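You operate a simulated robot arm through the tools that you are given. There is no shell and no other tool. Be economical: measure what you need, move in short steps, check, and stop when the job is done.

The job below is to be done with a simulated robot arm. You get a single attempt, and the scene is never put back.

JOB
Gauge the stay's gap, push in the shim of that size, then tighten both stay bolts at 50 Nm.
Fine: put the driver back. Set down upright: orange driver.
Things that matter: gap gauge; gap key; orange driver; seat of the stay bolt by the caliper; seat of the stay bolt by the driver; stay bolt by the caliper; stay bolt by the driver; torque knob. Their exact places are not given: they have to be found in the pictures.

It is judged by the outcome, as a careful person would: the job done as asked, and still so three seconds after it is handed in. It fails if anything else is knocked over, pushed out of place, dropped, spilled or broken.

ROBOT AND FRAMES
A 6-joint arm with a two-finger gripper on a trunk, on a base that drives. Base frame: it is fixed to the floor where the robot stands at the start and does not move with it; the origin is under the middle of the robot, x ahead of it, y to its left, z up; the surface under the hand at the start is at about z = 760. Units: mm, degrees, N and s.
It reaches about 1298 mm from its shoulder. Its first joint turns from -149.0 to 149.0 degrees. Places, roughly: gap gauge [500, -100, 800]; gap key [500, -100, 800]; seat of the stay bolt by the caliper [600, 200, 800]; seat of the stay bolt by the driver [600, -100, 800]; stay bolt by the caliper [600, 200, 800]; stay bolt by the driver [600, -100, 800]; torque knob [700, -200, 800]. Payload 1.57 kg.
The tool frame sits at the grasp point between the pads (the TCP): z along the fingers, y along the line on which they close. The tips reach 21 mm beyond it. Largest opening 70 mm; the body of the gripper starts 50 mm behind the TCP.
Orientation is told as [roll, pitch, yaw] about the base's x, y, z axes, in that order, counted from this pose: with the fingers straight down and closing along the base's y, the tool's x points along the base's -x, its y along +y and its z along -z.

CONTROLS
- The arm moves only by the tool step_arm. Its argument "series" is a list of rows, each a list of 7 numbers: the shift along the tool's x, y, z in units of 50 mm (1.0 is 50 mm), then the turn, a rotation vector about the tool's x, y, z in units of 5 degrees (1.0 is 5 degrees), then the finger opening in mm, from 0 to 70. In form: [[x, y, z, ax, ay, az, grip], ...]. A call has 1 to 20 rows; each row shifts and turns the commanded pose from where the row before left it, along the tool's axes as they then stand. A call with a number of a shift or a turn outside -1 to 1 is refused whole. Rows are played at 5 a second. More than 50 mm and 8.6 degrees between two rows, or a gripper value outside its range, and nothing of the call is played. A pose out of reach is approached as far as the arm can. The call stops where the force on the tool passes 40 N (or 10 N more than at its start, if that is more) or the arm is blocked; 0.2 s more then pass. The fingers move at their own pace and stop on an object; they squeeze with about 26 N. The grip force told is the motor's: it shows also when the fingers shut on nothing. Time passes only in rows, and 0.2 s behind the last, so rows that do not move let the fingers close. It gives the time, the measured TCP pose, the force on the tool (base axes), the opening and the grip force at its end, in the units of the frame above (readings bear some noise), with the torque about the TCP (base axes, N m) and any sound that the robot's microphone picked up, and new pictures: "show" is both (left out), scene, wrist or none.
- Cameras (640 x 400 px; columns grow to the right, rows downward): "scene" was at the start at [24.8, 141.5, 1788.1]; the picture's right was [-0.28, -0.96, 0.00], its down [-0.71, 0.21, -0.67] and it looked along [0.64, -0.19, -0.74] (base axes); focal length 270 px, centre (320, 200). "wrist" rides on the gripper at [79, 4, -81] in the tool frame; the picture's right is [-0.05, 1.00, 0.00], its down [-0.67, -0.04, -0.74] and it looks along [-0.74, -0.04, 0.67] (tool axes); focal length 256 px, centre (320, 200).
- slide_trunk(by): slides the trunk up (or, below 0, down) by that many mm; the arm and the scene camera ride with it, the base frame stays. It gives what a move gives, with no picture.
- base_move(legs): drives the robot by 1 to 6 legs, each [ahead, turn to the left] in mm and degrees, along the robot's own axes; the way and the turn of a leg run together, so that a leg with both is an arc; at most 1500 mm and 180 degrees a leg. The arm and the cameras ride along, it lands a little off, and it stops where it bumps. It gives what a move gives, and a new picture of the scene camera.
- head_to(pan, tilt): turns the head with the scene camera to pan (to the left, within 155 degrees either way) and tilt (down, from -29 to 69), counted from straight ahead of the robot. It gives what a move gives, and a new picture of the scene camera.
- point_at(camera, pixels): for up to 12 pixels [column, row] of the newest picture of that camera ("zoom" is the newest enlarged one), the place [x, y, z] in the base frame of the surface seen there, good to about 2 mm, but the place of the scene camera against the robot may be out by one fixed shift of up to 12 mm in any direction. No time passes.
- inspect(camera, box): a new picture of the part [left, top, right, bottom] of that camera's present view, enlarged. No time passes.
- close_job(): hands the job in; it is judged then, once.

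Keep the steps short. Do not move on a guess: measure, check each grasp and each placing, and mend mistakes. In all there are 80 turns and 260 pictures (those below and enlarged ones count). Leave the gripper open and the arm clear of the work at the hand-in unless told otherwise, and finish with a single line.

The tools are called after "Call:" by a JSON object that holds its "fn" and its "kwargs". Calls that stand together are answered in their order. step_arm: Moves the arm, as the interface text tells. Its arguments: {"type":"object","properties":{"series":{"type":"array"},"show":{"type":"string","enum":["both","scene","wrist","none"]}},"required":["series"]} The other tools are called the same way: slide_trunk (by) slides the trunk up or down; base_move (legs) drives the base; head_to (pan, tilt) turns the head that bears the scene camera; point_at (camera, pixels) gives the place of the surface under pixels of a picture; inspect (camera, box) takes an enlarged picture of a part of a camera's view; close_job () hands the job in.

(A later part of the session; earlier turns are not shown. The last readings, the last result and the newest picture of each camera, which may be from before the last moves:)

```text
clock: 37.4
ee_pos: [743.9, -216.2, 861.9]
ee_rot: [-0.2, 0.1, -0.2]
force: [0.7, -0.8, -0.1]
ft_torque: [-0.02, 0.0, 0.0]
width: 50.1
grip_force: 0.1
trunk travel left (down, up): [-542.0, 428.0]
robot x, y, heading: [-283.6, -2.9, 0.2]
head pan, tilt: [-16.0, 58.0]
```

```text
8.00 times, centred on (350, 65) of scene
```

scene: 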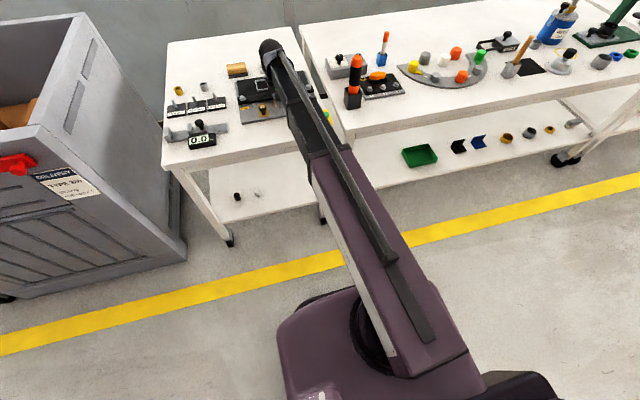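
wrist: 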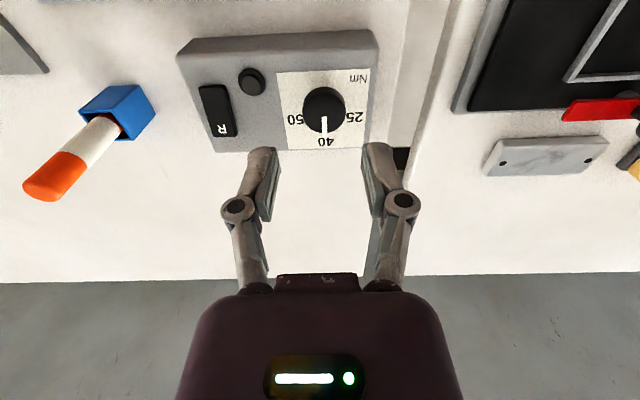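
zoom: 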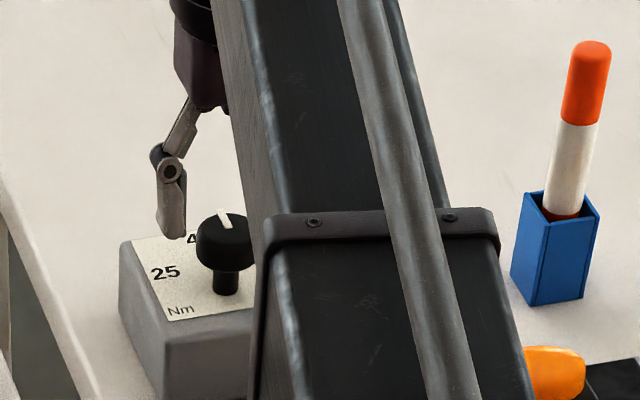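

Alignment looks good. I measure the head edges from here, then lower 24 mm.

Call:
{"fn": "point_at", "kwargs": {"camera": "zoom", "pixels": [[222, 240]]}}

Call:
{"fn": "point_at", "kwargs": {"camera": "wrist", "pixels": [[317, 113], [289, 140], [347, 140], [317, 158], [317, 130], [280, 148], [361, 148]]}}

Call:
{"fn": "slide_trunk", "kwargs": {"by": -24}}

Call:
{"fn": "inspect", "kwargs": {"camera": "wrist", "box": [200, 60, 440, 210]}}

```text
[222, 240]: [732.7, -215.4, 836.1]
```

```text
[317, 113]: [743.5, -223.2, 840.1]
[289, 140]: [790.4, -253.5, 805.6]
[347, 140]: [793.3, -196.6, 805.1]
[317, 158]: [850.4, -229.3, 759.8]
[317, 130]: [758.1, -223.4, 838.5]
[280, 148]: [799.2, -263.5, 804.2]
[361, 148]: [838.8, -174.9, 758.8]
```

```text
clock: 38.1
ee_pos: [745.4, -216.1, 836.3]
ee_rot: [-0.1, 0.2, -0.3]
force: [-0.5, -0.1, -0.4]
ft_torque: [0.01, -0.01, -0.01]
width: 49.8
grip_force: 0.1
trunk travel left (down, up): [-518.0, 452.0]
robot x, y, heading: [-282.6, -4.4, 0.1]
head pan, tilt: [-16.0, 58.0]
```

```text
2.67 times, centred on (320, 135) of wrist
```

zoom: 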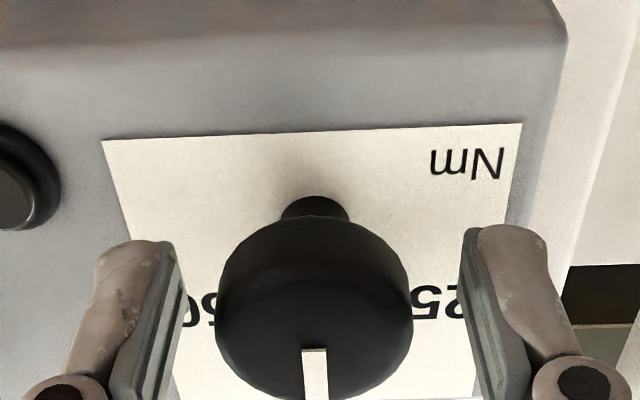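

The fingers stand on both sides of the head. I close on it.

Call:
{"fn": "step_arm", "kwargs": {"series": [[0, -0.03, 0, 0, 0, 0, 30], [0, 0, 0, 0, 0, 0, 22], [0, 0, 0, 0, 0, 0, 22]], "show": "none"}}

Call:
{"fn": "inspect", "kwargs": {"camera": "wrist", "box": [200, 60, 440, 210]}}

```text
clock: 38.9
ee_pos: [745.0, -216.4, 837.1]
ee_rot: [0.0, 0.1, -0.3]
force: [-0.4, 3.9, 1.1]
ft_torque: [0.12, -0.02, -0.01]
width: 33.6
grip_force: 31.8
trunk travel left (down, up): [-518.0, 452.0]
robot x, y, heading: [-284.9, -4.0, 0.2]
head pan, tilt: [-16.0, 58.0]
```

```text
2.67 times, centred on (320, 135) of wrist
```

zoom: 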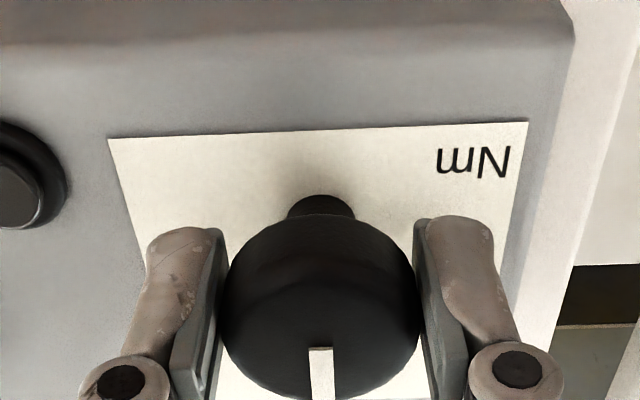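

Gripped at 33.6 mm. I turn clockwise (seen from above) 45°, listening for clicks.

Call:
{"fn": "step_arm", "kwargs": {"series": [[0, 0, 0, 0, 0, 1, 22], [0, 0, 0, 0, 0, 1, 22], [0, 0, 0, 0, 0, 1, 22], [0, 0, 0, 0, 0, 1, 22], [0, 0, 0, 0, 0, 1, 22], [0, 0, 0, 0, 0, 1, 22], [0, 0, 0, 0, 0, 1, 22], [0, 0, 0, 0, 0, 1, 22], [0, 0, 0, 0, 0, 1, 22]]}}

Call:
{"fn": "inspect", "kwargs": {"camera": "wrist", "box": [200, 60, 440, 210]}}

```text
clock: 40.9
ee_pos: [745.2, -215.2, 836.9]
ee_rot: [-0.1, -0.1, -45.3]
force: [12.8, 13.4, 8.0]
ft_torque: [0.63, 0.33, 0.04]
width: 33.4
grip_force: 32.0
trunk travel left (down, up): [-518.0, 452.0]
robot x, y, heading: [-284.9, -1.1, 0.4]
head pan, tilt: [-16.0, 58.0]
```

scene: 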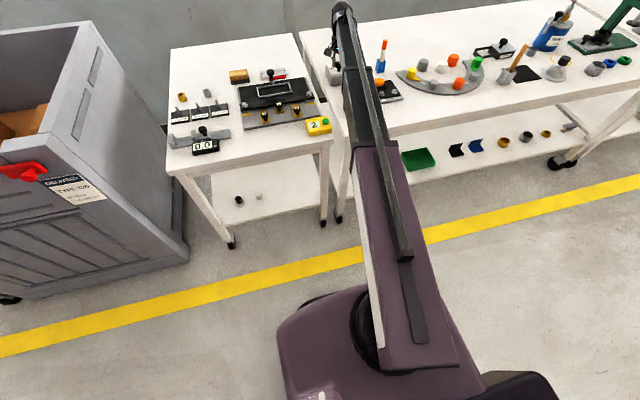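
wrist: 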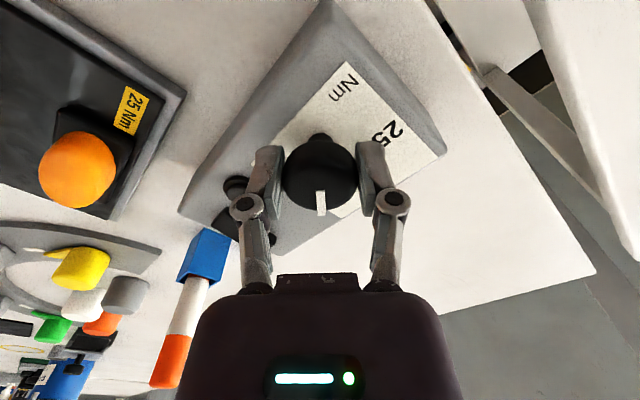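

```text
2.67 times, centred on (320, 135) of wrist
```

zoom: 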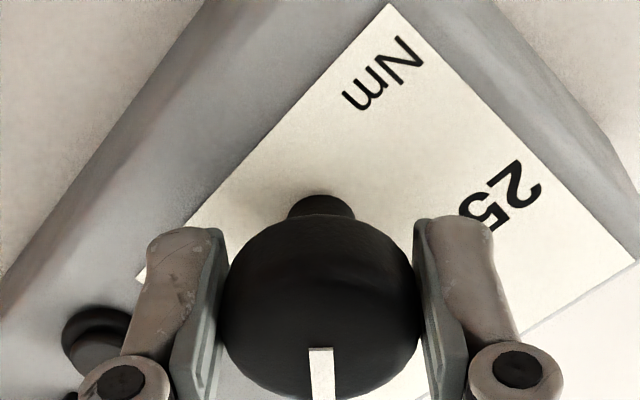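

The knob followed 45°. By the label measurements (25 and 50 lie about 45° off 40) this should be the 50 mark. I release and raise to check.

Call:
{"fn": "point_at", "kwargs": {"camera": "zoom", "pixels": [[320, 200], [505, 190], [375, 75]]}}

Call:
{"fn": "step_arm", "kwargs": {"series": [[0, 0, 0, 0, 0, 0, 50], [0, 0, 0, 0, 0, 0, 50]], "show": "none"}}

Call:
{"fn": "slide_trunk", "kwargs": {"by": 100}}

Call:
{"fn": "inspect", "kwargs": {"camera": "wrist", "box": [200, 0, 440, 150]}}

```text
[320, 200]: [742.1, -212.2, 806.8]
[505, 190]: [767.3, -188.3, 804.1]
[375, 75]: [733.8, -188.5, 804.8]
```

```text
clock: 41.5
ee_pos: [743.8, -217.8, 836.3]
ee_rot: [-0.2, -0.1, -45.4]
force: [-0.2, -0.3, -0.5]
ft_torque: [-0.05, -0.01, -0.01]
width: 49.9
grip_force: 0.1
trunk travel left (down, up): [-518.0, 452.0]
robot x, y, heading: [-284.7, 1.6, 0.2]
head pan, tilt: [-16.0, 58.0]
```

```text
clock: 42.8
ee_pos: [744.1, -216.8, 936.6]
ee_rot: [0.0, -0.1, -45.3]
force: [0.0, -0.1, 0.0]
ft_torque: [-0.04, 0.01, 0.03]
width: 50.2
grip_force: 0.0
trunk travel left (down, up): [-618.0, 352.0]
robot x, y, heading: [-282.9, -2.3, 0.3]
head pan, tilt: [-16.0, 58.0]
```

```text
2.67 times, centred on (320, 75) of wrist
```

zoom: 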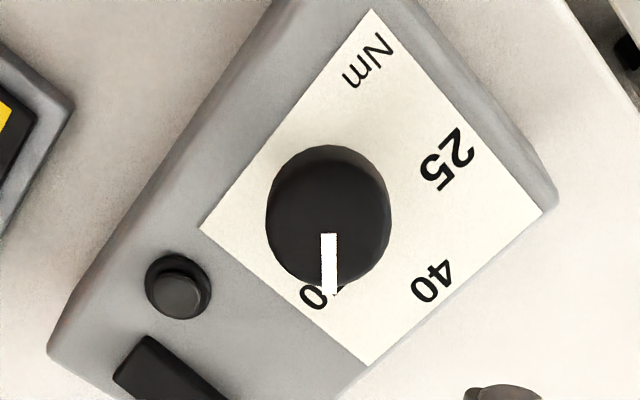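

The pointer now points at 50. I turn the wrist back while shifting right/away so the dial is clear for a precise check.

Call:
{"fn": "slide_trunk", "kwargs": {"by": 80}}

Call:
{"fn": "step_arm", "kwargs": {"series": [[0, 0, 0, 0, 0, -1, 50], [0, 0, 0, 0, 0, -1, 50], [0, 0, 0, 0, 0, -1, 50], [0, 0, 0, 0, 0, -1, 50], [0, 0, 0, 0, 0, -1, 50], [0, 0, 0, 0, 0, -1, 50], [0, 0, 0, 0, 0, -1, 50], [0, 0, 0, 0, 0, -1, 50], [0, 0, 0, 0, 0, -1, 60], [-0.5, -0.8, 0, 0, 0, 0, 60], [-0.5, -0.8, 0, 0, 0, 0, 60], [0, 0, 0, 0, 0, 0, 60]]}}

Call:
{"fn": "inspect", "kwargs": {"camera": "wrist", "box": [320, 0, 560, 150]}}

```text
clock: 44.0
ee_pos: [745.4, -216.5, 1016.2]
ee_rot: [-0.1, 0.1, -45.3]
force: [0.1, -0.7, 1.1]
ft_torque: [-0.02, -0.01, -0.03]
width: 49.9
grip_force: 0.1
trunk travel left (down, up): [-698.0, 272.0]
robot x, y, heading: [-282.9, 3.1, -0.0]
head pan, tilt: [-16.0, 58.0]
```

```text
clock: 46.6
ee_pos: [795.6, -296.9, 1017.1]
ee_rot: [-0.1, 0.1, -0.3]
force: [0.2, 1.0, 0.1]
ft_torque: [0.0, 0.0, -0.02]
width: 60.0
grip_force: 0.0
trunk travel left (down, up): [-698.0, 272.0]
robot x, y, heading: [-282.6, -1.8, -0.0]
head pan, tilt: [-16.0, 58.0]
```

scene: 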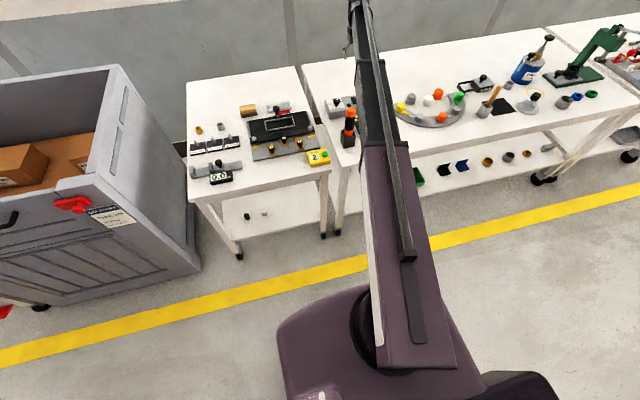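
wrist: 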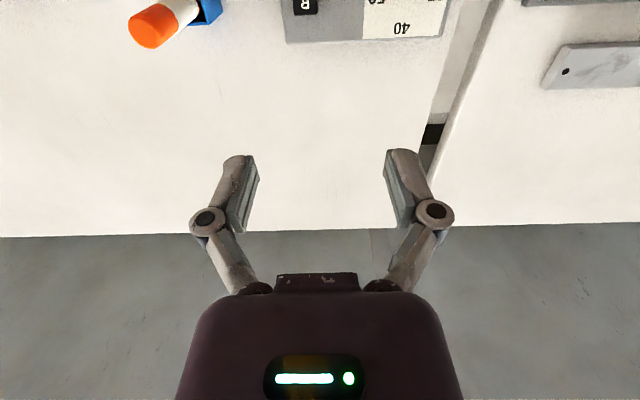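

```text
2.67 times, centred on (440, 75) of wrist
```

zoom: 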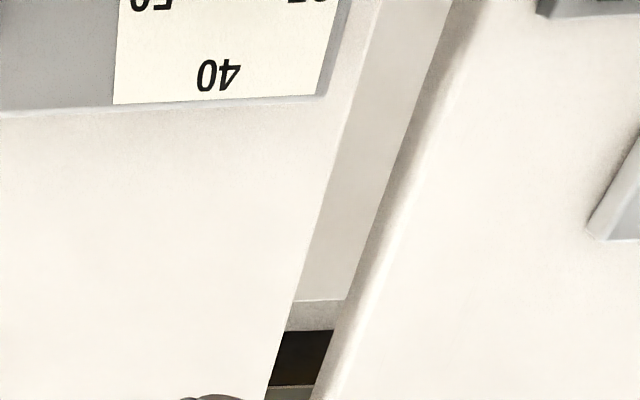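

Moved too far; come back 140 mm in x to see the dial.

Call:
{"fn": "step_arm", "kwargs": {"series": [[0.9, 0.3, 0, 0, 0, 0, 60], [0.9, 0.3, 0, 0, 0, 0, 60], [0.9, 0.2, 0, 0, 0, 0, 60], [0, 0, 0, 0, 0, 0, 60]], "show": "wrist"}}

Call:
{"fn": "inspect", "kwargs": {"camera": "wrist", "box": [300, 30, 460, 130]}}

```text
clock: 47.6
ee_pos: [659.9, -256.1, 1017.4]
ee_rot: [-0.1, 0.0, -0.3]
force: [0.0, 0.2, 0.8]
ft_torque: [0.02, -0.04, 0.0]
width: 60.1
grip_force: 0.1
trunk travel left (down, up): [-698.0, 272.0]
robot x, y, heading: [-281.0, -3.5, -0.2]
head pan, tilt: [-16.0, 58.0]
```

wrist: 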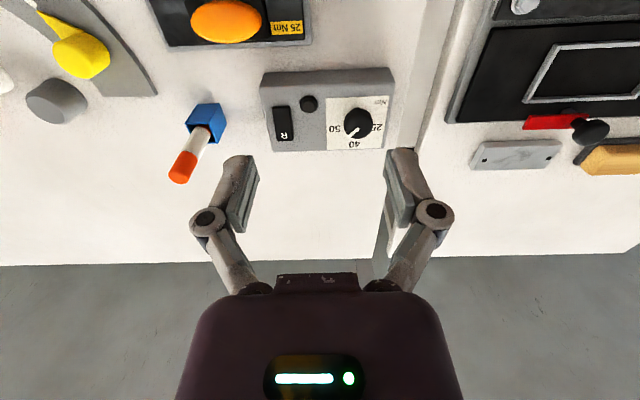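

```text
4.00 times, centred on (380, 80) of wrist
```

zoom: 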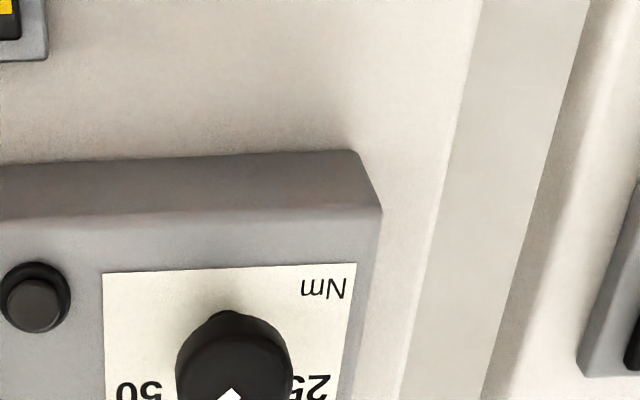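

Call:
{"fn": "inspect", "kwargs": {"camera": "wrist", "box": [300, 80, 412, 150]}}

Call:
{"fn": "point_at", "kwargs": {"camera": "zoom", "pixels": [[215, 285], [335, 375], [440, 270], [320, 205], [300, 270], [315, 255]]}}

```text
5.71 times, centred on (356, 115) of wrist
```

zoom: 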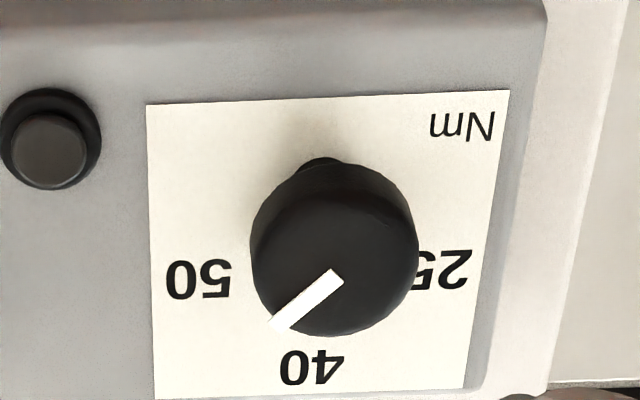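

```text
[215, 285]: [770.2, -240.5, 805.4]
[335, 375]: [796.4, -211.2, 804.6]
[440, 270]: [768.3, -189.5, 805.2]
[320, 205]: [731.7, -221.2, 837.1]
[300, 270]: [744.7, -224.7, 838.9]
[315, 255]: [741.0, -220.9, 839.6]
```

I measure the pointer ends for its exact direction.

Call:
{"fn": "point_at", "kwargs": {"camera": "zoom", "pixels": [[286, 318], [295, 311], [305, 302], [315, 294], [325, 285], [335, 277], [198, 278], [445, 268], [313, 367], [334, 330], [255, 250], [415, 240]]}}

```text
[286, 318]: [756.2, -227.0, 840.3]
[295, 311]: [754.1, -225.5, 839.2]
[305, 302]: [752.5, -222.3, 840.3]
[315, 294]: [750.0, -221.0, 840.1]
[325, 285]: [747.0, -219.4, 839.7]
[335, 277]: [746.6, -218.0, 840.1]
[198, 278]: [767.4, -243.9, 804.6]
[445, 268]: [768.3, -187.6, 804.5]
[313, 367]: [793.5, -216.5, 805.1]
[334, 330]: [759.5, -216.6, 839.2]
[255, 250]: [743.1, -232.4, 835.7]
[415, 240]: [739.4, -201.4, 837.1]
```

Pointer direction is ~44°, the 50 mark lies at ~50.5°. I go back and turn the knob 6° more.

Call:
{"fn": "step_arm", "kwargs": {"series": [[-0.86, 0.39, 0, 0, 0, 1, 50], [-0.84, 0.39, 0, 0, 0, 0, 50], [0, 0, 0, 0, 0, 0, 50]], "show": "none"}}

```text
clock: 48.4
ee_pos: [747.1, -219.2, 1017.3]
ee_rot: [-0.1, 0.1, -5.4]
force: [-0.6, 0.2, -0.4]
ft_torque: [0.01, 0.01, 0.03]
width: 49.9
grip_force: 0.1
trunk travel left (down, up): [-698.0, 272.0]
robot x, y, heading: [-283.8, -0.8, 0.4]
head pan, tilt: [-16.0, 58.0]
```

Call:
{"fn": "step_arm", "kwargs": {"series": [[0.03, 0.04, 0, 0, 0, 0, 50], [0, 0, 0, 0, 0, 0, 50]], "show": "none"}}

Call:
{"fn": "slide_trunk", "kwargs": {"by": -180}}

Call:
{"fn": "step_arm", "kwargs": {"series": [[0, 0, 0, 0, 0, 0, 30], [0, 0, 0, 0, 0, 0, 22], [0, 0, 0, 0, 0, 0, 22], [0, 0, 0, 0, 0, 0.6, 22], [0, 0, 0, 0, 0, 0.7, 22], [0, 0, 0, 0, 0, 0, 22]], "show": "none"}}

Call:
{"fn": "inspect", "kwargs": {"camera": "wrist", "box": [200, 60, 440, 210]}}

```text
clock: 49.0
ee_pos: [745.7, -219.0, 1017.5]
ee_rot: [-0.2, 0.1, -5.3]
force: [-0.2, 0.8, 0.2]
ft_torque: [0.01, 0.01, -0.01]
width: 50.0
grip_force: 0.2
trunk travel left (down, up): [-698.0, 272.0]
robot x, y, heading: [-285.1, -1.2, -0.0]
head pan, tilt: [-16.0, 58.0]
```

```text
clock: 51.0
ee_pos: [746.5, -217.3, 837.0]
ee_rot: [-0.1, 0.1, -5.3]
force: [-0.1, -0.4, -0.2]
ft_torque: [-0.03, 0.03, -0.01]
width: 50.1
grip_force: 0.0
trunk travel left (down, up): [-518.0, 452.0]
robot x, y, heading: [-284.4, -1.8, 0.0]
head pan, tilt: [-16.0, 58.0]
```

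```text
clock: 52.4
ee_pos: [745.3, -216.3, 837.8]
ee_rot: [-0.1, 0.2, -11.8]
force: [0.3, 12.0, 1.9]
ft_torque: [0.16, -0.3, 0.5]
width: 33.5
grip_force: 31.9
trunk travel left (down, up): [-518.0, 452.0]
robot x, y, heading: [-282.3, -2.6, 0.4]
head pan, tilt: [-16.0, 58.0]
```

```text
2.67 times, centred on (320, 135) of wrist
```

zoom: 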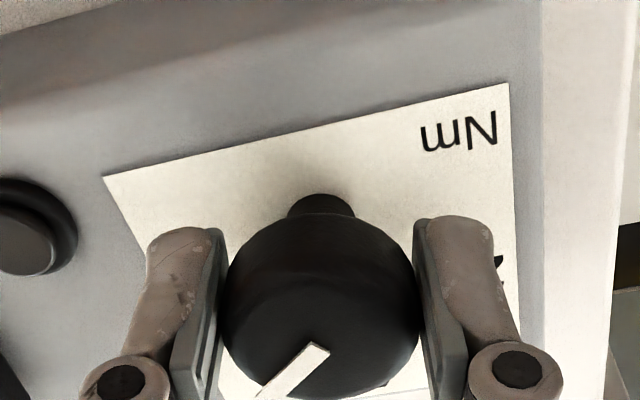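

A 0.5 Nm counter-torque now shows it's against its end stop at 50. I release, rise and look.

Call:
{"fn": "step_arm", "kwargs": {"series": [[0, 0, 0, 0, 0, 0, 50], [0, 0, 0, 0, 0, 0, 60]], "show": "none"}}

Call:
{"fn": "slide_trunk", "kwargs": {"by": 180}}

Call:
{"fn": "step_arm", "kwargs": {"series": [[0, 0, 0, 0, 0, -1, 65], [0, 0, 0, 0, 0, -1.0, 65], [0.9, 0, 0, 0, 0, -0.35, 65], [0.9, 0, 0, 0, 0, 0, 65], [0, 0, 0, 0, 0, 0, 65]], "show": "wrist"}}

Call:
{"fn": "inspect", "kwargs": {"camera": "wrist", "box": [260, 70, 372, 140]}}

```text
clock: 53.0
ee_pos: [744.7, -218.2, 836.5]
ee_rot: [-0.1, 0.0, -11.8]
force: [0.2, 0.2, -0.3]
ft_torque: [0.0, 0.01, -0.01]
width: 59.7
grip_force: 0.1
trunk travel left (down, up): [-518.0, 452.0]
robot x, y, heading: [-284.1, -0.4, -0.0]
head pan, tilt: [-16.0, 58.0]
```

```text
clock: 55.0
ee_pos: [745.7, -217.3, 1016.6]
ee_rot: [-0.1, 0.0, -11.9]
force: [-0.6, -0.2, -1.2]
ft_torque: [-0.01, 0.03, -0.02]
width: 60.2
grip_force: 0.1
trunk travel left (down, up): [-698.0, 272.0]
robot x, y, heading: [-281.4, 1.5, 0.3]
head pan, tilt: [-16.0, 58.0]
```

```text
clock: 56.2
ee_pos: [653.3, -215.8, 1016.9]
ee_rot: [-0.1, 0.1, 0.0]
force: [-1.1, 0.7, -0.5]
ft_torque: [-0.02, 0.02, 0.01]
width: 65.0
grip_force: 0.1
trunk travel left (down, up): [-698.0, 272.0]
robot x, y, heading: [-281.0, 0.9, 0.4]
head pan, tilt: [-16.0, 58.0]
```

wrist: 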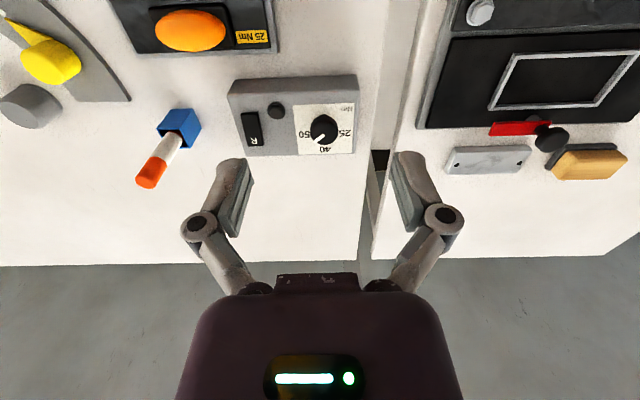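

```text
5.71 times, centred on (316, 105) of wrist
```

zoom: 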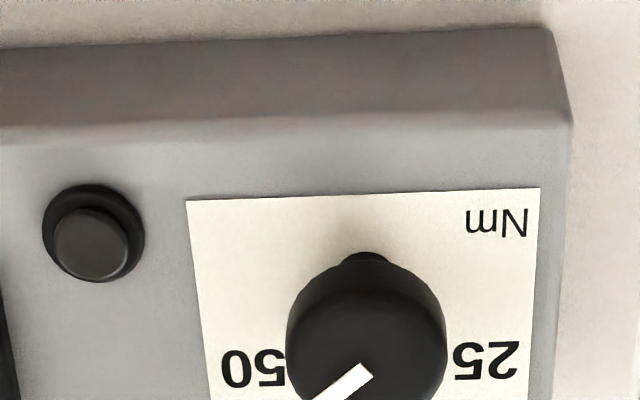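

Pointer now squarely at 50. Next the driver: I move toward it at this height (tips at 996, driver top 948).

Call:
{"fn": "step_arm", "kwargs": {"series": [[0.7, 0.1, 0, 0, 0, 0, 66], [0.7, 0.1, 0, 0, 0, 0, 66], [0.7, 0.1, 0, 0, 0, 0, 66], [0, 0, 0, 0, 0, 0, 66]], "show": "wrist"}}

```text
clock: 57.2
ee_pos: [549.5, -201.7, 1016.3]
ee_rot: [-0.2, 0.1, -0.1]
force: [0.3, 0.1, 1.3]
ft_torque: [0.02, -0.05, 0.03]
width: 66.0
grip_force: 0.1
trunk travel left (down, up): [-698.0, 272.0]
robot x, y, heading: [-282.0, -0.5, 0.4]
head pan, tilt: [-16.0, 58.0]
```

wrist: 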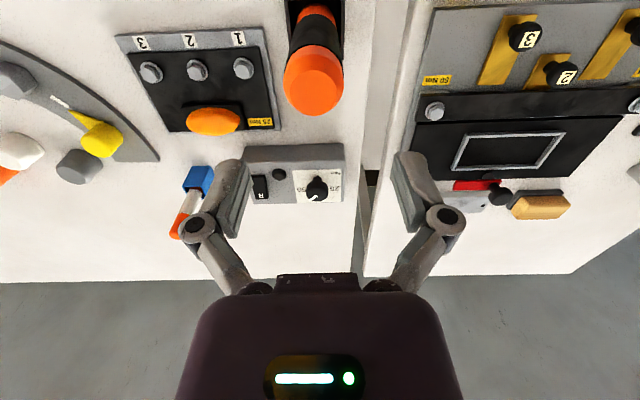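

Measure the cap's outline.

Call:
{"fn": "point_at", "kwargs": {"camera": "wrist", "pixels": [[313, 72], [290, 75], [338, 75], [313, 95], [313, 58], [313, 110], [316, 30], [316, 12], [435, 110], [425, 108]]}}

Call:
{"fn": "inspect", "kwargs": {"camera": "wrist", "box": [250, 0, 410, 100]}}

```text
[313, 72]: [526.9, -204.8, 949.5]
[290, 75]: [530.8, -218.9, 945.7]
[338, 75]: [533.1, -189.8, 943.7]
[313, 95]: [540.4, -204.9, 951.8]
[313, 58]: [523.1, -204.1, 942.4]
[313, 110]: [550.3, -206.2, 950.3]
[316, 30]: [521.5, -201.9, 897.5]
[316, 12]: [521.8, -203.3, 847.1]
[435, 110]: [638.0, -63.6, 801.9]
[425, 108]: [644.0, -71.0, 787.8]
```

```text
4.00 times, centred on (330, 50) of wrist
```

zoom: 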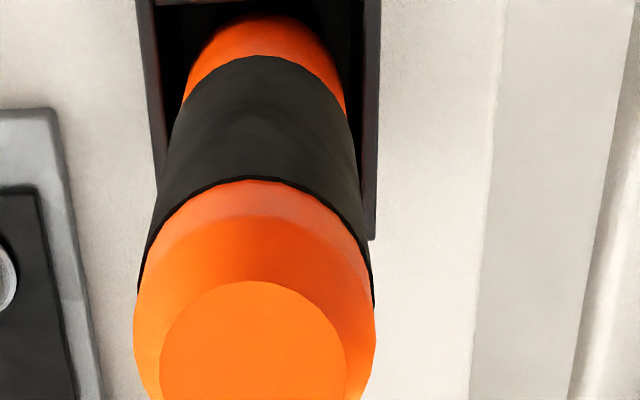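

The driver's axis is about (539, -204), dia ≈ 36, vertical. I centre above it, then lower 111 mm (palm stays ~6 mm above its top).

Call:
{"fn": "step_arm", "kwargs": {"series": [[0.21, -0.05, 0, 0, 0, 0, 66], [0, 0, 0, 0, 0, 0, 66]], "show": "none"}}

Call:
{"fn": "slide_trunk", "kwargs": {"by": -50}}

Call:
{"fn": "inspect", "kwargs": {"camera": "wrist", "box": [180, 50, 460, 225]}}

Call:
{"fn": "inspect", "kwargs": {"camera": "scene", "box": [310, 60, 390, 130]}}

```text
clock: 57.8
ee_pos: [537.1, -203.6, 1017.7]
ee_rot: [-0.1, 0.1, -0.1]
force: [1.1, 0.3, -0.8]
ft_torque: [-0.01, 0.03, 0.01]
width: 66.0
grip_force: 0.1
trunk travel left (down, up): [-698.0, 272.0]
robot x, y, heading: [-284.3, 0.5, 0.3]
head pan, tilt: [-16.0, 58.0]
```

```text
clock: 58.7
ee_pos: [538.9, -203.3, 967.4]
ee_rot: [-0.1, 0.1, -0.1]
force: [0.6, 0.1, 0.7]
ft_torque: [-0.04, 0.0, 0.01]
width: 66.1
grip_force: 0.0
trunk travel left (down, up): [-648.0, 322.0]
robot x, y, heading: [-285.0, 1.3, 0.2]
head pan, tilt: [-16.0, 58.0]
```

```text
2.29 times, centred on (320, 138) of wrist
```

zoom: 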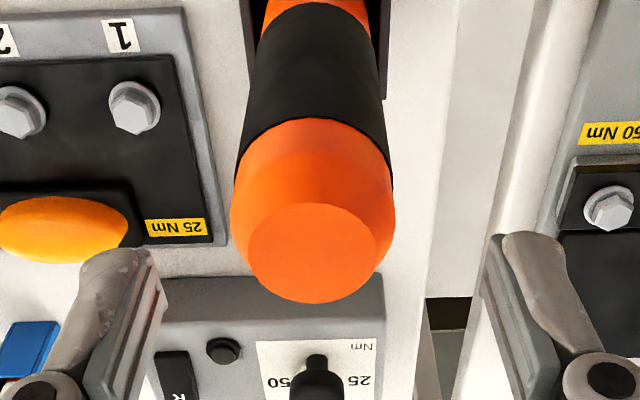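

```text
5.71 times, centred on (350, 95) of scene
```

zoom: 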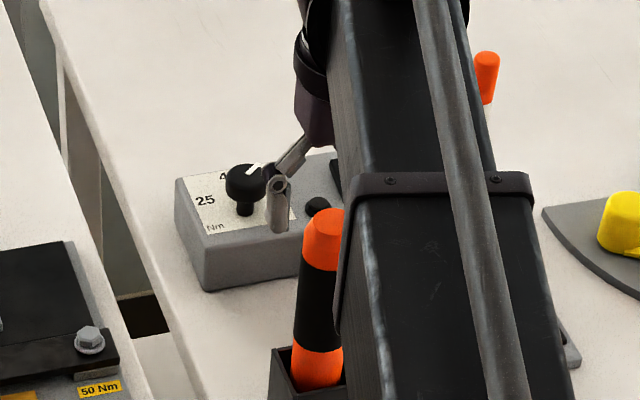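

Centred. Lower another 62 mm and close.

Call:
{"fn": "slide_trunk", "kwargs": {"by": -60}}

Call:
{"fn": "inspect", "kwargs": {"camera": "wrist", "box": [180, 50, 460, 225]}}

```text
clock: 59.7
ee_pos: [538.7, -203.0, 907.2]
ee_rot: [-0.1, 0.1, -0.1]
force: [-0.1, 0.1, 0.1]
ft_torque: [0.02, 0.0, 0.01]
width: 65.9
grip_force: 0.0
trunk travel left (down, up): [-588.0, 382.0]
robot x, y, heading: [-286.9, 1.5, 0.3]
head pan, tilt: [-16.0, 58.0]
```

```text
2.29 times, centred on (320, 138) of wrist
```

zoom: 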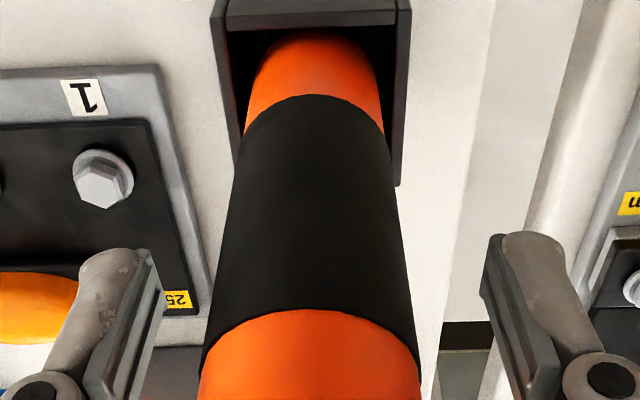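

Good straddle. Close on the driver.

Call:
{"fn": "step_arm", "kwargs": {"series": [[0, 0, 0, 0, 0, 0, 45], [0, 0, 0, 0, 0, 0, 25], [0, 0, 0, 0, 0, 0, 25], [0, 0, 0, 0, 0, 0, 25]], "show": "none"}}

Call:
{"fn": "inspect", "kwargs": {"camera": "wrist", "box": [180, 50, 460, 225]}}

```text
clock: 60.7
ee_pos: [537.9, -203.3, 907.9]
ee_rot: [-0.1, 0.1, -0.1]
force: [2.9, -3.0, 9.9]
ft_torque: [-0.14, -0.46, -0.07]
width: 45.0
grip_force: 25.8
trunk travel left (down, up): [-588.0, 382.0]
robot x, y, heading: [-280.0, -1.6, 0.3]
head pan, tilt: [-16.0, 58.0]
```

```text
2.29 times, centred on (320, 138) of wrist
```

zoom: 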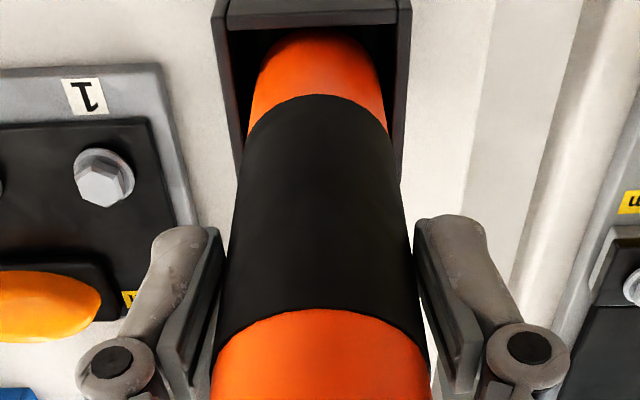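

The driver is 45 mm thick, so its axis is at x ≈ 544; I re-centre by 5 mm and grip again.

Call:
{"fn": "step_arm", "kwargs": {"series": [[0, 0, 0, 0, 0, 0, 60], [0, 0, 0, 0, 0, 0, 60], [-0.11, 0, 0, 0, 0, 0, 60], [0, 0, 0, 0, 0, 0, 40], [0, 0, 0, 0, 0, 0, 25], [0, 0, 0, 0, 0, 0, 25], [0, 0, 0, 0, 0, 0, 25]], "show": "wrist"}}

```text
clock: 62.3
ee_pos: [544.0, -202.8, 908.0]
ee_rot: [0.0, 0.0, 0.0]
force: [2.4, -0.2, 12.4]
ft_torque: [-0.04, -0.47, -0.06]
width: 45.7
grip_force: 25.6
trunk travel left (down, up): [-588.0, 382.0]
robot x, y, heading: [-283.2, -0.6, 0.2]
head pan, tilt: [-16.0, 58.0]
```

wrist: 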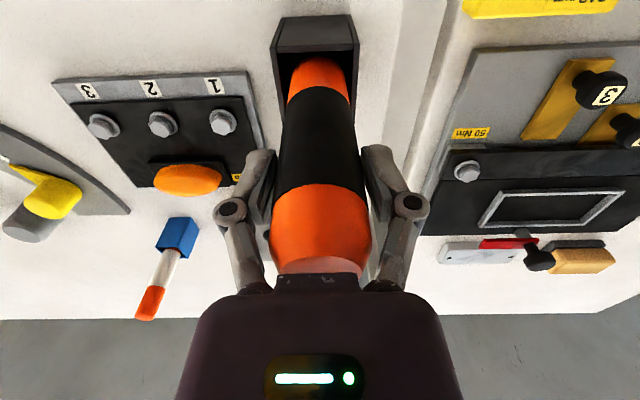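

Held (45.7 mm). I lift 30 mm and check that the driver comes along without the cup.

Call:
{"fn": "slide_trunk", "kwargs": {"by": 30}}

Call:
{"fn": "inspect", "kwargs": {"camera": "wrist", "box": [180, 0, 460, 175]}}

Call:
{"fn": "inspect", "kwargs": {"camera": "scene", "box": [300, 50, 400, 130]}}

```text
clock: 63.1
ee_pos: [544.7, -202.5, 937.7]
ee_rot: [0.0, 0.0, -0.1]
force: [0.9, 0.3, -5.6]
ft_torque: [-0.01, 0.0, 0.01]
width: 44.7
grip_force: 26.2
trunk travel left (down, up): [-618.0, 352.0]
robot x, y, heading: [-284.3, -2.5, -0.0]
head pan, tilt: [-16.0, 58.0]
```

```text
2.29 times, centred on (320, 88) of wrist
```

zoom: 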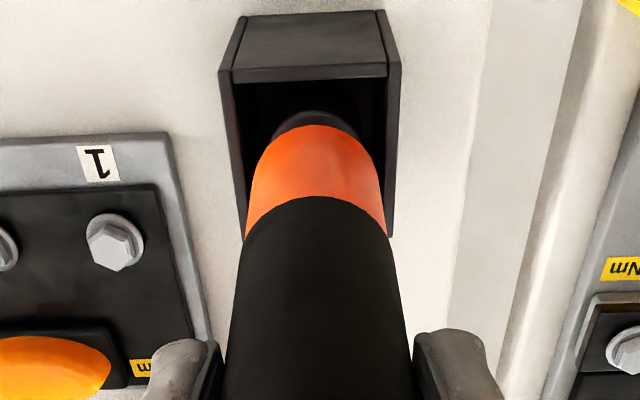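

```text
5.00 times, centred on (350, 90) of scene
```

zoom: 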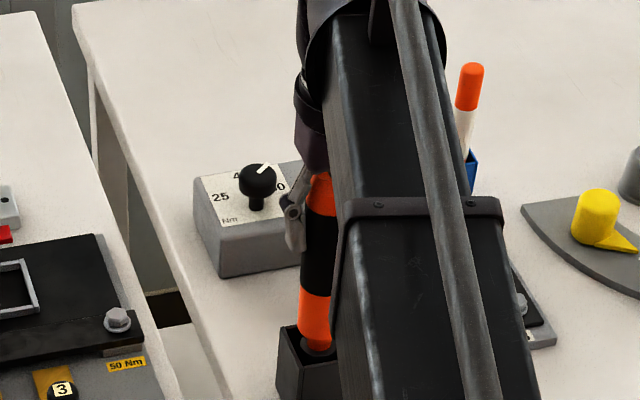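

It lifts cleanly. I raise another 90 mm and look at the nose.

Call:
{"fn": "slide_trunk", "kwargs": {"by": 90}}

Call:
{"fn": "inspect", "kwargs": {"camera": "scene", "box": [300, 40, 400, 140]}}

Call:
{"fn": "inspect", "kwargs": {"camera": "wrist", "box": [180, 0, 460, 175]}}

```text
clock: 64.3
ee_pos: [545.7, -202.9, 1025.6]
ee_rot: [-0.1, 0.1, -0.1]
force: [-0.1, 0.3, -5.7]
ft_torque: [0.0, 0.0, 0.0]
width: 44.3
grip_force: 25.8
trunk travel left (down, up): [-708.0, 262.0]
robot x, y, heading: [-280.0, -5.3, 0.2]
head pan, tilt: [-16.0, 58.0]
```

```text
4.00 times, centred on (350, 90) of scene
```

zoom: 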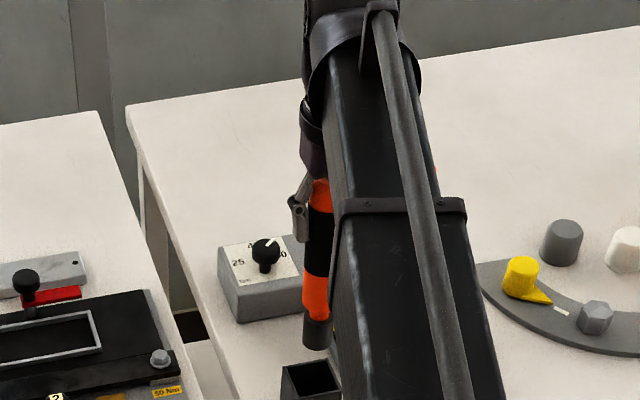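

```text
2.29 times, centred on (320, 88) of wrist
```

zoom: 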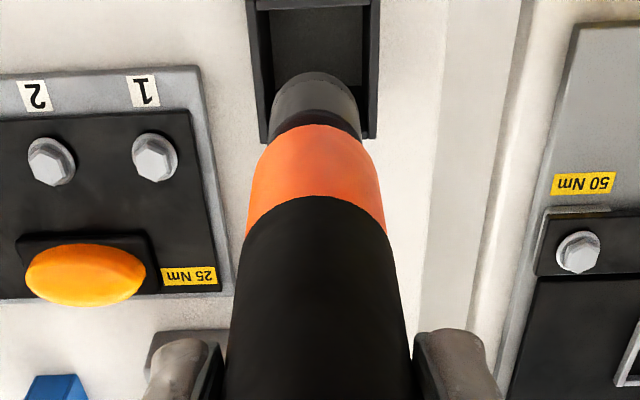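

Measure the nose tip and the right bolt from here.

Call:
{"fn": "point_at", "kwargs": {"camera": "zoom", "pixels": [[313, 82], [313, 95], [285, 100], [345, 100], [577, 252], [563, 252], [597, 252], [577, 238], [577, 266]]}}

```text
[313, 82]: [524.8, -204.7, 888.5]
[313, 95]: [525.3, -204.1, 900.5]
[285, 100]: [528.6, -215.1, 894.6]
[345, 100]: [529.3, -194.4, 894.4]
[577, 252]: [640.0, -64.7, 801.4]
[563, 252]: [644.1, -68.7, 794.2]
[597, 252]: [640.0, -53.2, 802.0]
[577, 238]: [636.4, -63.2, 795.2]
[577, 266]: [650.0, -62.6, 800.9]
```

Nose end ≈ 139 mm below the TCP. I move so the nose is just beyond the right bolt (TCP ≈ (656,-60)), where the camera sees both.

Call:
{"fn": "step_arm", "kwargs": {"series": [[-0.55, 0.71, 0, 0, 0, 0, 25], [-0.55, 0.71, 0, 0, 0, 0, 25], [-0.55, 0.71, 0, 0, 0, 0, 25], [-0.55, 0.71, 0, 0, 0, 0, 25], [0, 0, 0, 0, 0, 0, 25], [0, 0, 0, 0, 0, 0, 25]]}}

Call:
{"fn": "inspect", "kwargs": {"camera": "wrist", "box": [240, 0, 400, 100]}}

Call:
{"fn": "inspect", "kwargs": {"camera": "scene", "box": [250, 40, 350, 120]}}

```text
clock: 65.7
ee_pos: [652.1, -61.5, 1025.7]
ee_rot: [-0.1, 0.0, -0.1]
force: [-0.9, -0.9, -5.5]
ft_torque: [0.02, 0.0, 0.04]
width: 44.1
grip_force: 26.5
trunk travel left (down, up): [-708.0, 262.0]
robot x, y, heading: [-281.0, 0.6, 0.1]
head pan, tilt: [-16.0, 58.0]
```

scene: 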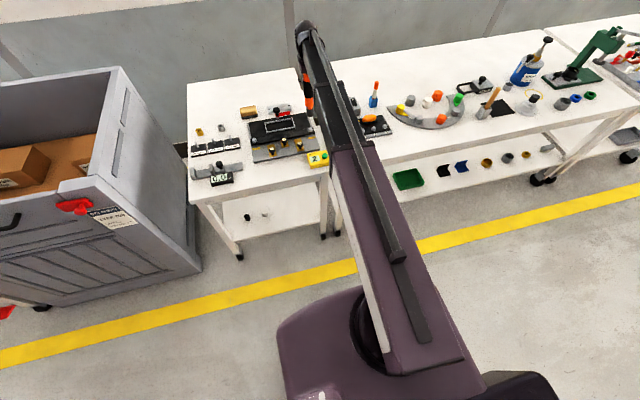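
wrist: 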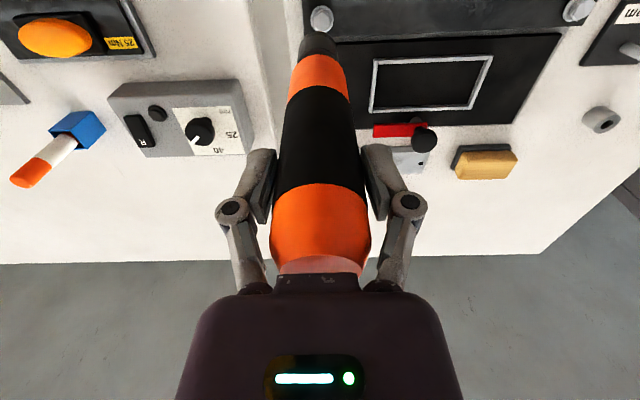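

```text
4.00 times, centred on (320, 50) of wrist
```

zoom: 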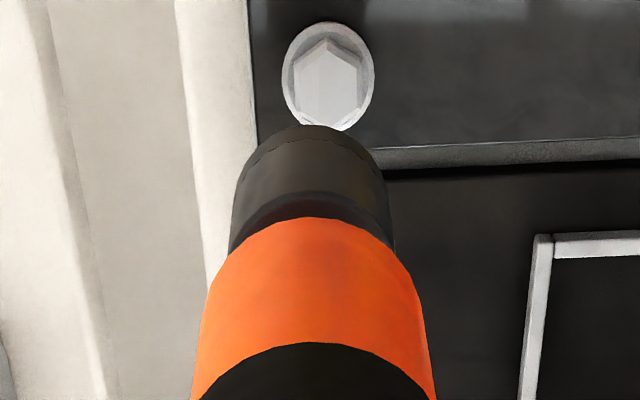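

```text
5.00 times, centred on (300, 80) of scene
```

zoom: 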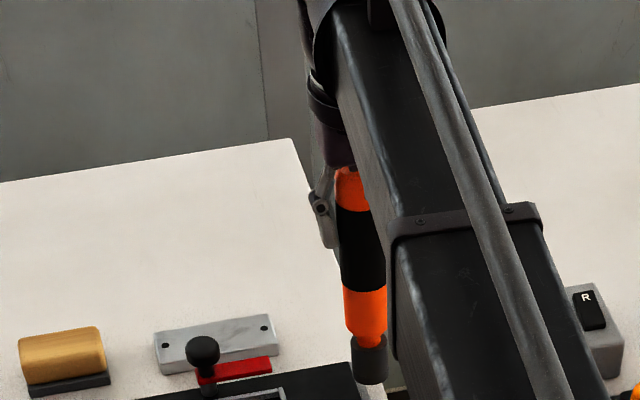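

Measure bolt head and nose.

Call:
{"fn": "point_at", "kwargs": {"camera": "wrist", "pixels": [[322, 20], [315, 20], [329, 20], [322, 12], [322, 29], [318, 33], [318, 42], [306, 42], [330, 42], [318, 48], [333, 48], [302, 50]]}}

```text
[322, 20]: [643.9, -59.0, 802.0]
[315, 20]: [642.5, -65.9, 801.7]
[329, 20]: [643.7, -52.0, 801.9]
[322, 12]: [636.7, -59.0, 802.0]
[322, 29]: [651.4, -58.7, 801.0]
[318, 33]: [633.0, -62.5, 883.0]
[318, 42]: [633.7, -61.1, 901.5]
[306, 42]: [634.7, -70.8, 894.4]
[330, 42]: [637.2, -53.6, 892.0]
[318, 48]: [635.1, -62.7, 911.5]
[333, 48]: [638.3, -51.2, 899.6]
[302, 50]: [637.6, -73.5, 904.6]
```

Nose axis ≈ (647.3,-62.2), bolt ≈ (643.7,-59.0). I shift (-3.6,+3.2) and lower 65 mm, leaving ~17 mm.

Call:
{"fn": "step_arm", "kwargs": {"series": [[0.072, 0.064, 0, 0, 0, 0, 25], [0, 0, 0, 0, 0, 0, 25]], "show": "none"}}

Call:
{"fn": "slide_trunk", "kwargs": {"by": -65}}

Call:
{"fn": "inspect", "kwargs": {"camera": "wrist", "box": [240, 0, 400, 100]}}

Call:
{"fn": "inspect", "kwargs": {"camera": "scene", "box": [270, 70, 350, 140]}}

```text
clock: 66.3
ee_pos: [648.4, -57.9, 1026.2]
ee_rot: [-0.1, 0.1, 0.0]
force: [0.4, 0.3, -4.7]
ft_torque: [0.02, 0.02, 0.02]
width: 43.9
grip_force: 26.0
trunk travel left (down, up): [-708.0, 262.0]
robot x, y, heading: [-283.7, -0.8, 0.3]
head pan, tilt: [-16.0, 58.0]
```

```text
clock: 67.4
ee_pos: [650.8, -58.9, 961.8]
ee_rot: [-0.1, 0.0, -0.1]
force: [0.0, -0.2, -4.9]
ft_torque: [0.01, 0.01, 0.03]
width: 43.9
grip_force: 26.0
trunk travel left (down, up): [-643.0, 327.0]
robot x, y, heading: [-283.7, 1.3, 0.2]
head pan, tilt: [-16.0, 58.0]
```

```text
4.00 times, centred on (320, 50) of wrist
```

zoom: 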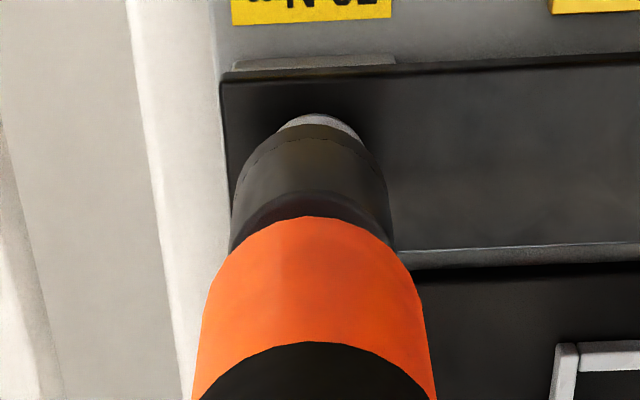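

```text
5.71 times, centred on (310, 105) of scene
```

zoom: 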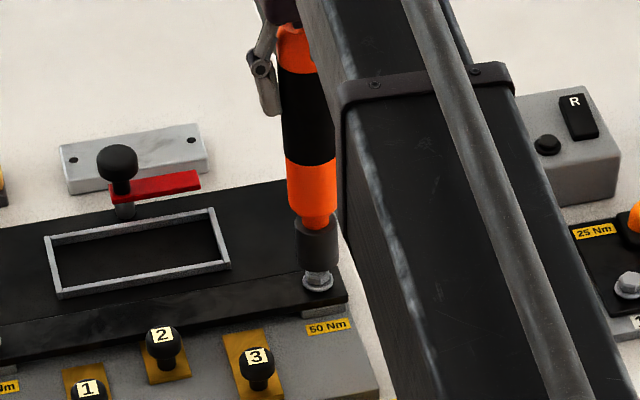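

Alignment looks near right. I measure the flange and nose for the rest error.

Call:
{"fn": "point_at", "kwargs": {"camera": "wrist", "pixels": [[320, 29], [311, 31], [329, 32], [318, 34], [318, 42], [302, 45], [334, 45], [306, 40], [330, 40]]}}

Call:
{"fn": "point_at", "kwargs": {"camera": "zoom", "pixels": [[318, 250], [302, 250], [334, 250], [318, 278], [305, 280], [331, 280]]}}

```text
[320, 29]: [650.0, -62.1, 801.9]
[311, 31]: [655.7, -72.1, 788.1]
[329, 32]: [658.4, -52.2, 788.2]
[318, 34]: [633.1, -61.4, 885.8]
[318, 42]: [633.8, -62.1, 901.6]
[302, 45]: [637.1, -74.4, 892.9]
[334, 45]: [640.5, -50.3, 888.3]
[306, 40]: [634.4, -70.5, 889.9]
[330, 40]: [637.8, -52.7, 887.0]
```

```text
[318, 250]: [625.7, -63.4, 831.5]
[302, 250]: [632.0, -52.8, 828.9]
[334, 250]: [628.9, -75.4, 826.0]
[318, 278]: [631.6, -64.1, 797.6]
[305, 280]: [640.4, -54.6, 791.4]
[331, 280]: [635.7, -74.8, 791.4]
```

In the scene view nose and bolt axes coincide (y -64.1 vs -64.7, x equal). Lower in small steps.

Call:
{"fn": "slide_trunk", "kwargs": {"by": -15}}

Call:
{"fn": "slide_trunk", "kwargs": {"by": -4}}

Call:
{"fn": "inspect", "kwargs": {"camera": "scene", "box": [270, 70, 350, 140]}}

Call:
{"fn": "inspect", "kwargs": {"camera": "wrist", "box": [240, 0, 400, 100]}}

```text
clock: 68.0
ee_pos: [649.7, -58.4, 947.2]
ee_rot: [0.0, 0.1, -0.2]
force: [-0.5, -0.1, -5.0]
ft_torque: [0.02, 0.03, -0.01]
width: 43.9
grip_force: 25.7
trunk travel left (down, up): [-628.0, 342.0]
robot x, y, heading: [-285.7, 0.6, 0.0]
head pan, tilt: [-16.0, 58.0]
```

```text
clock: 68.5
ee_pos: [648.8, -59.1, 943.7]
ee_rot: [-0.1, 0.1, -0.1]
force: [3.4, -2.6, 9.8]
ft_torque: [-0.46, -0.63, -0.15]
width: 44.1
grip_force: 26.0
trunk travel left (down, up): [-624.0, 346.0]
robot x, y, heading: [-284.5, -1.0, 0.2]
head pan, tilt: [-16.0, 58.0]
```

```text
5.71 times, centred on (310, 105) of scene
```

zoom: 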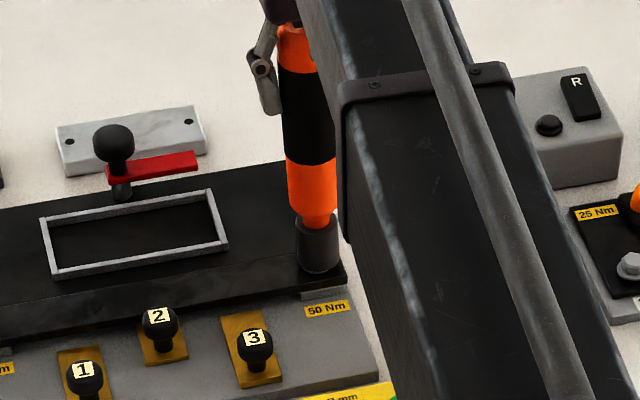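

```text
4.00 times, centred on (320, 50) of wrist
```

zoom: 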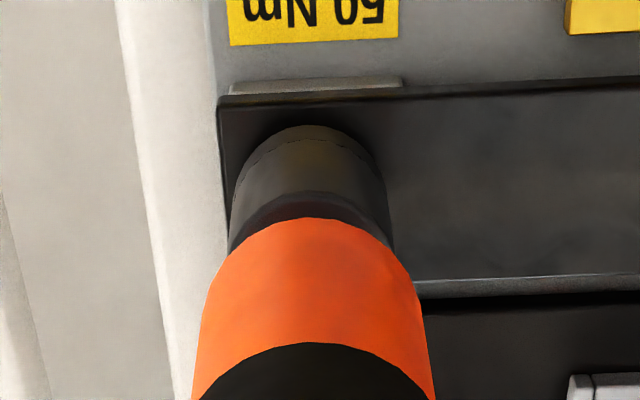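

Contact (15 N). The socket sits on the bolt. I press 2 mm more and listen.

Call:
{"fn": "slide_trunk", "kwargs": {"by": -2}}

Call:
{"fn": "step_arm", "kwargs": {"series": [[0, 0, 0, 0, 0, 0, 25], [0, 0, 0, 0, 0, 0, 25], [0, 0, 0, 0, 0, 0, 25]], "show": "wrist"}}

```text
clock: 69.0
ee_pos: [649.1, -58.0, 944.3]
ee_rot: [-0.1, 0.0, -0.1]
force: [5.1, -0.8, 24.1]
ft_torque: [-0.03, -0.88, -0.3]
width: 44.1
grip_force: 26.2
trunk travel left (down, up): [-622.0, 348.0]
robot x, y, heading: [-286.2, -5.7, 0.4]
head pan, tilt: [-16.0, 58.0]
```

```text
clock: 69.8
ee_pos: [647.2, -57.2, 941.4]
ee_rot: [0.0, 0.0, -0.1]
force: [-0.4, 1.6, 16.3]
ft_torque: [0.41, -0.05, -0.26]
width: 43.9
grip_force: 26.4
trunk travel left (down, up): [-622.0, 348.0]
robot x, y, heading: [-285.2, -0.4, -0.0]
head pan, tilt: [-16.0, 58.0]
```

wrist: 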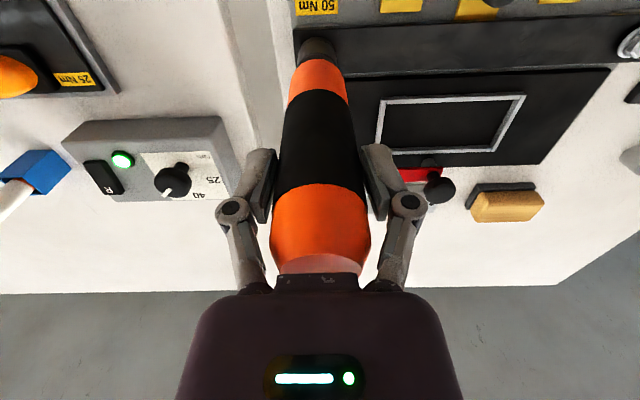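

The lamp on the torque box has lit green – the driver is engaged or done. I wait a second and check.

Call:
{"fn": "step_arm", "kwargs": {"series": [[0, 0, 0, 0, 0, 0, 25], [0, 0, 0, 0, 0, 0, 25], [0, 0, 0, 0, 0, 0, 25], [0, 0, 0, 0, 0, 0, 25], [0, 0, 0, 0, 0, 0, 25], [0, 0, 0, 0, 0, 0, 25]], "show": "none"}}

Call:
{"fn": "inspect", "kwargs": {"camera": "wrist", "box": [40, 80, 280, 230]}}

Call:
{"fn": "inspect", "kwargs": {"camera": "scene", "box": [270, 70, 350, 140]}}

```text
clock: 71.2
ee_pos: [647.7, -58.6, 941.2]
ee_rot: [-0.1, 0.1, -0.1]
force: [-6.2, 1.9, 6.0]
ft_torque: [0.29, 0.77, -0.03]
width: 44.1
grip_force: 25.4
trunk travel left (down, up): [-622.0, 348.0]
robot x, y, heading: [-284.9, -0.4, 0.4]
head pan, tilt: [-16.0, 58.0]
```

```text
2.67 times, centred on (160, 155) of wrist
```

zoom: 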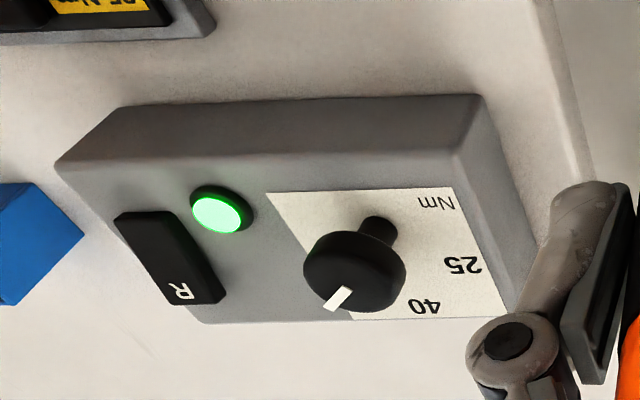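

```text
5.71 times, centred on (310, 105) of scene
```

zoom: 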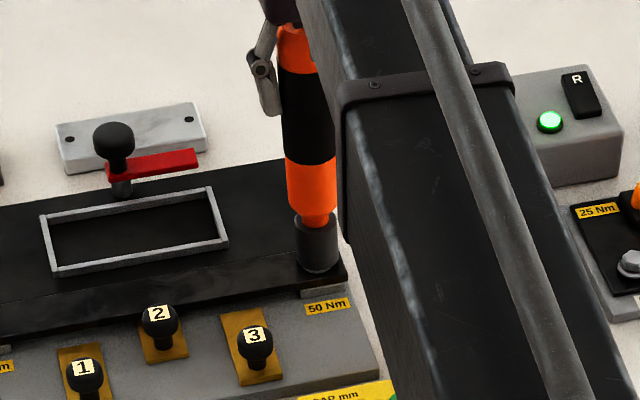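

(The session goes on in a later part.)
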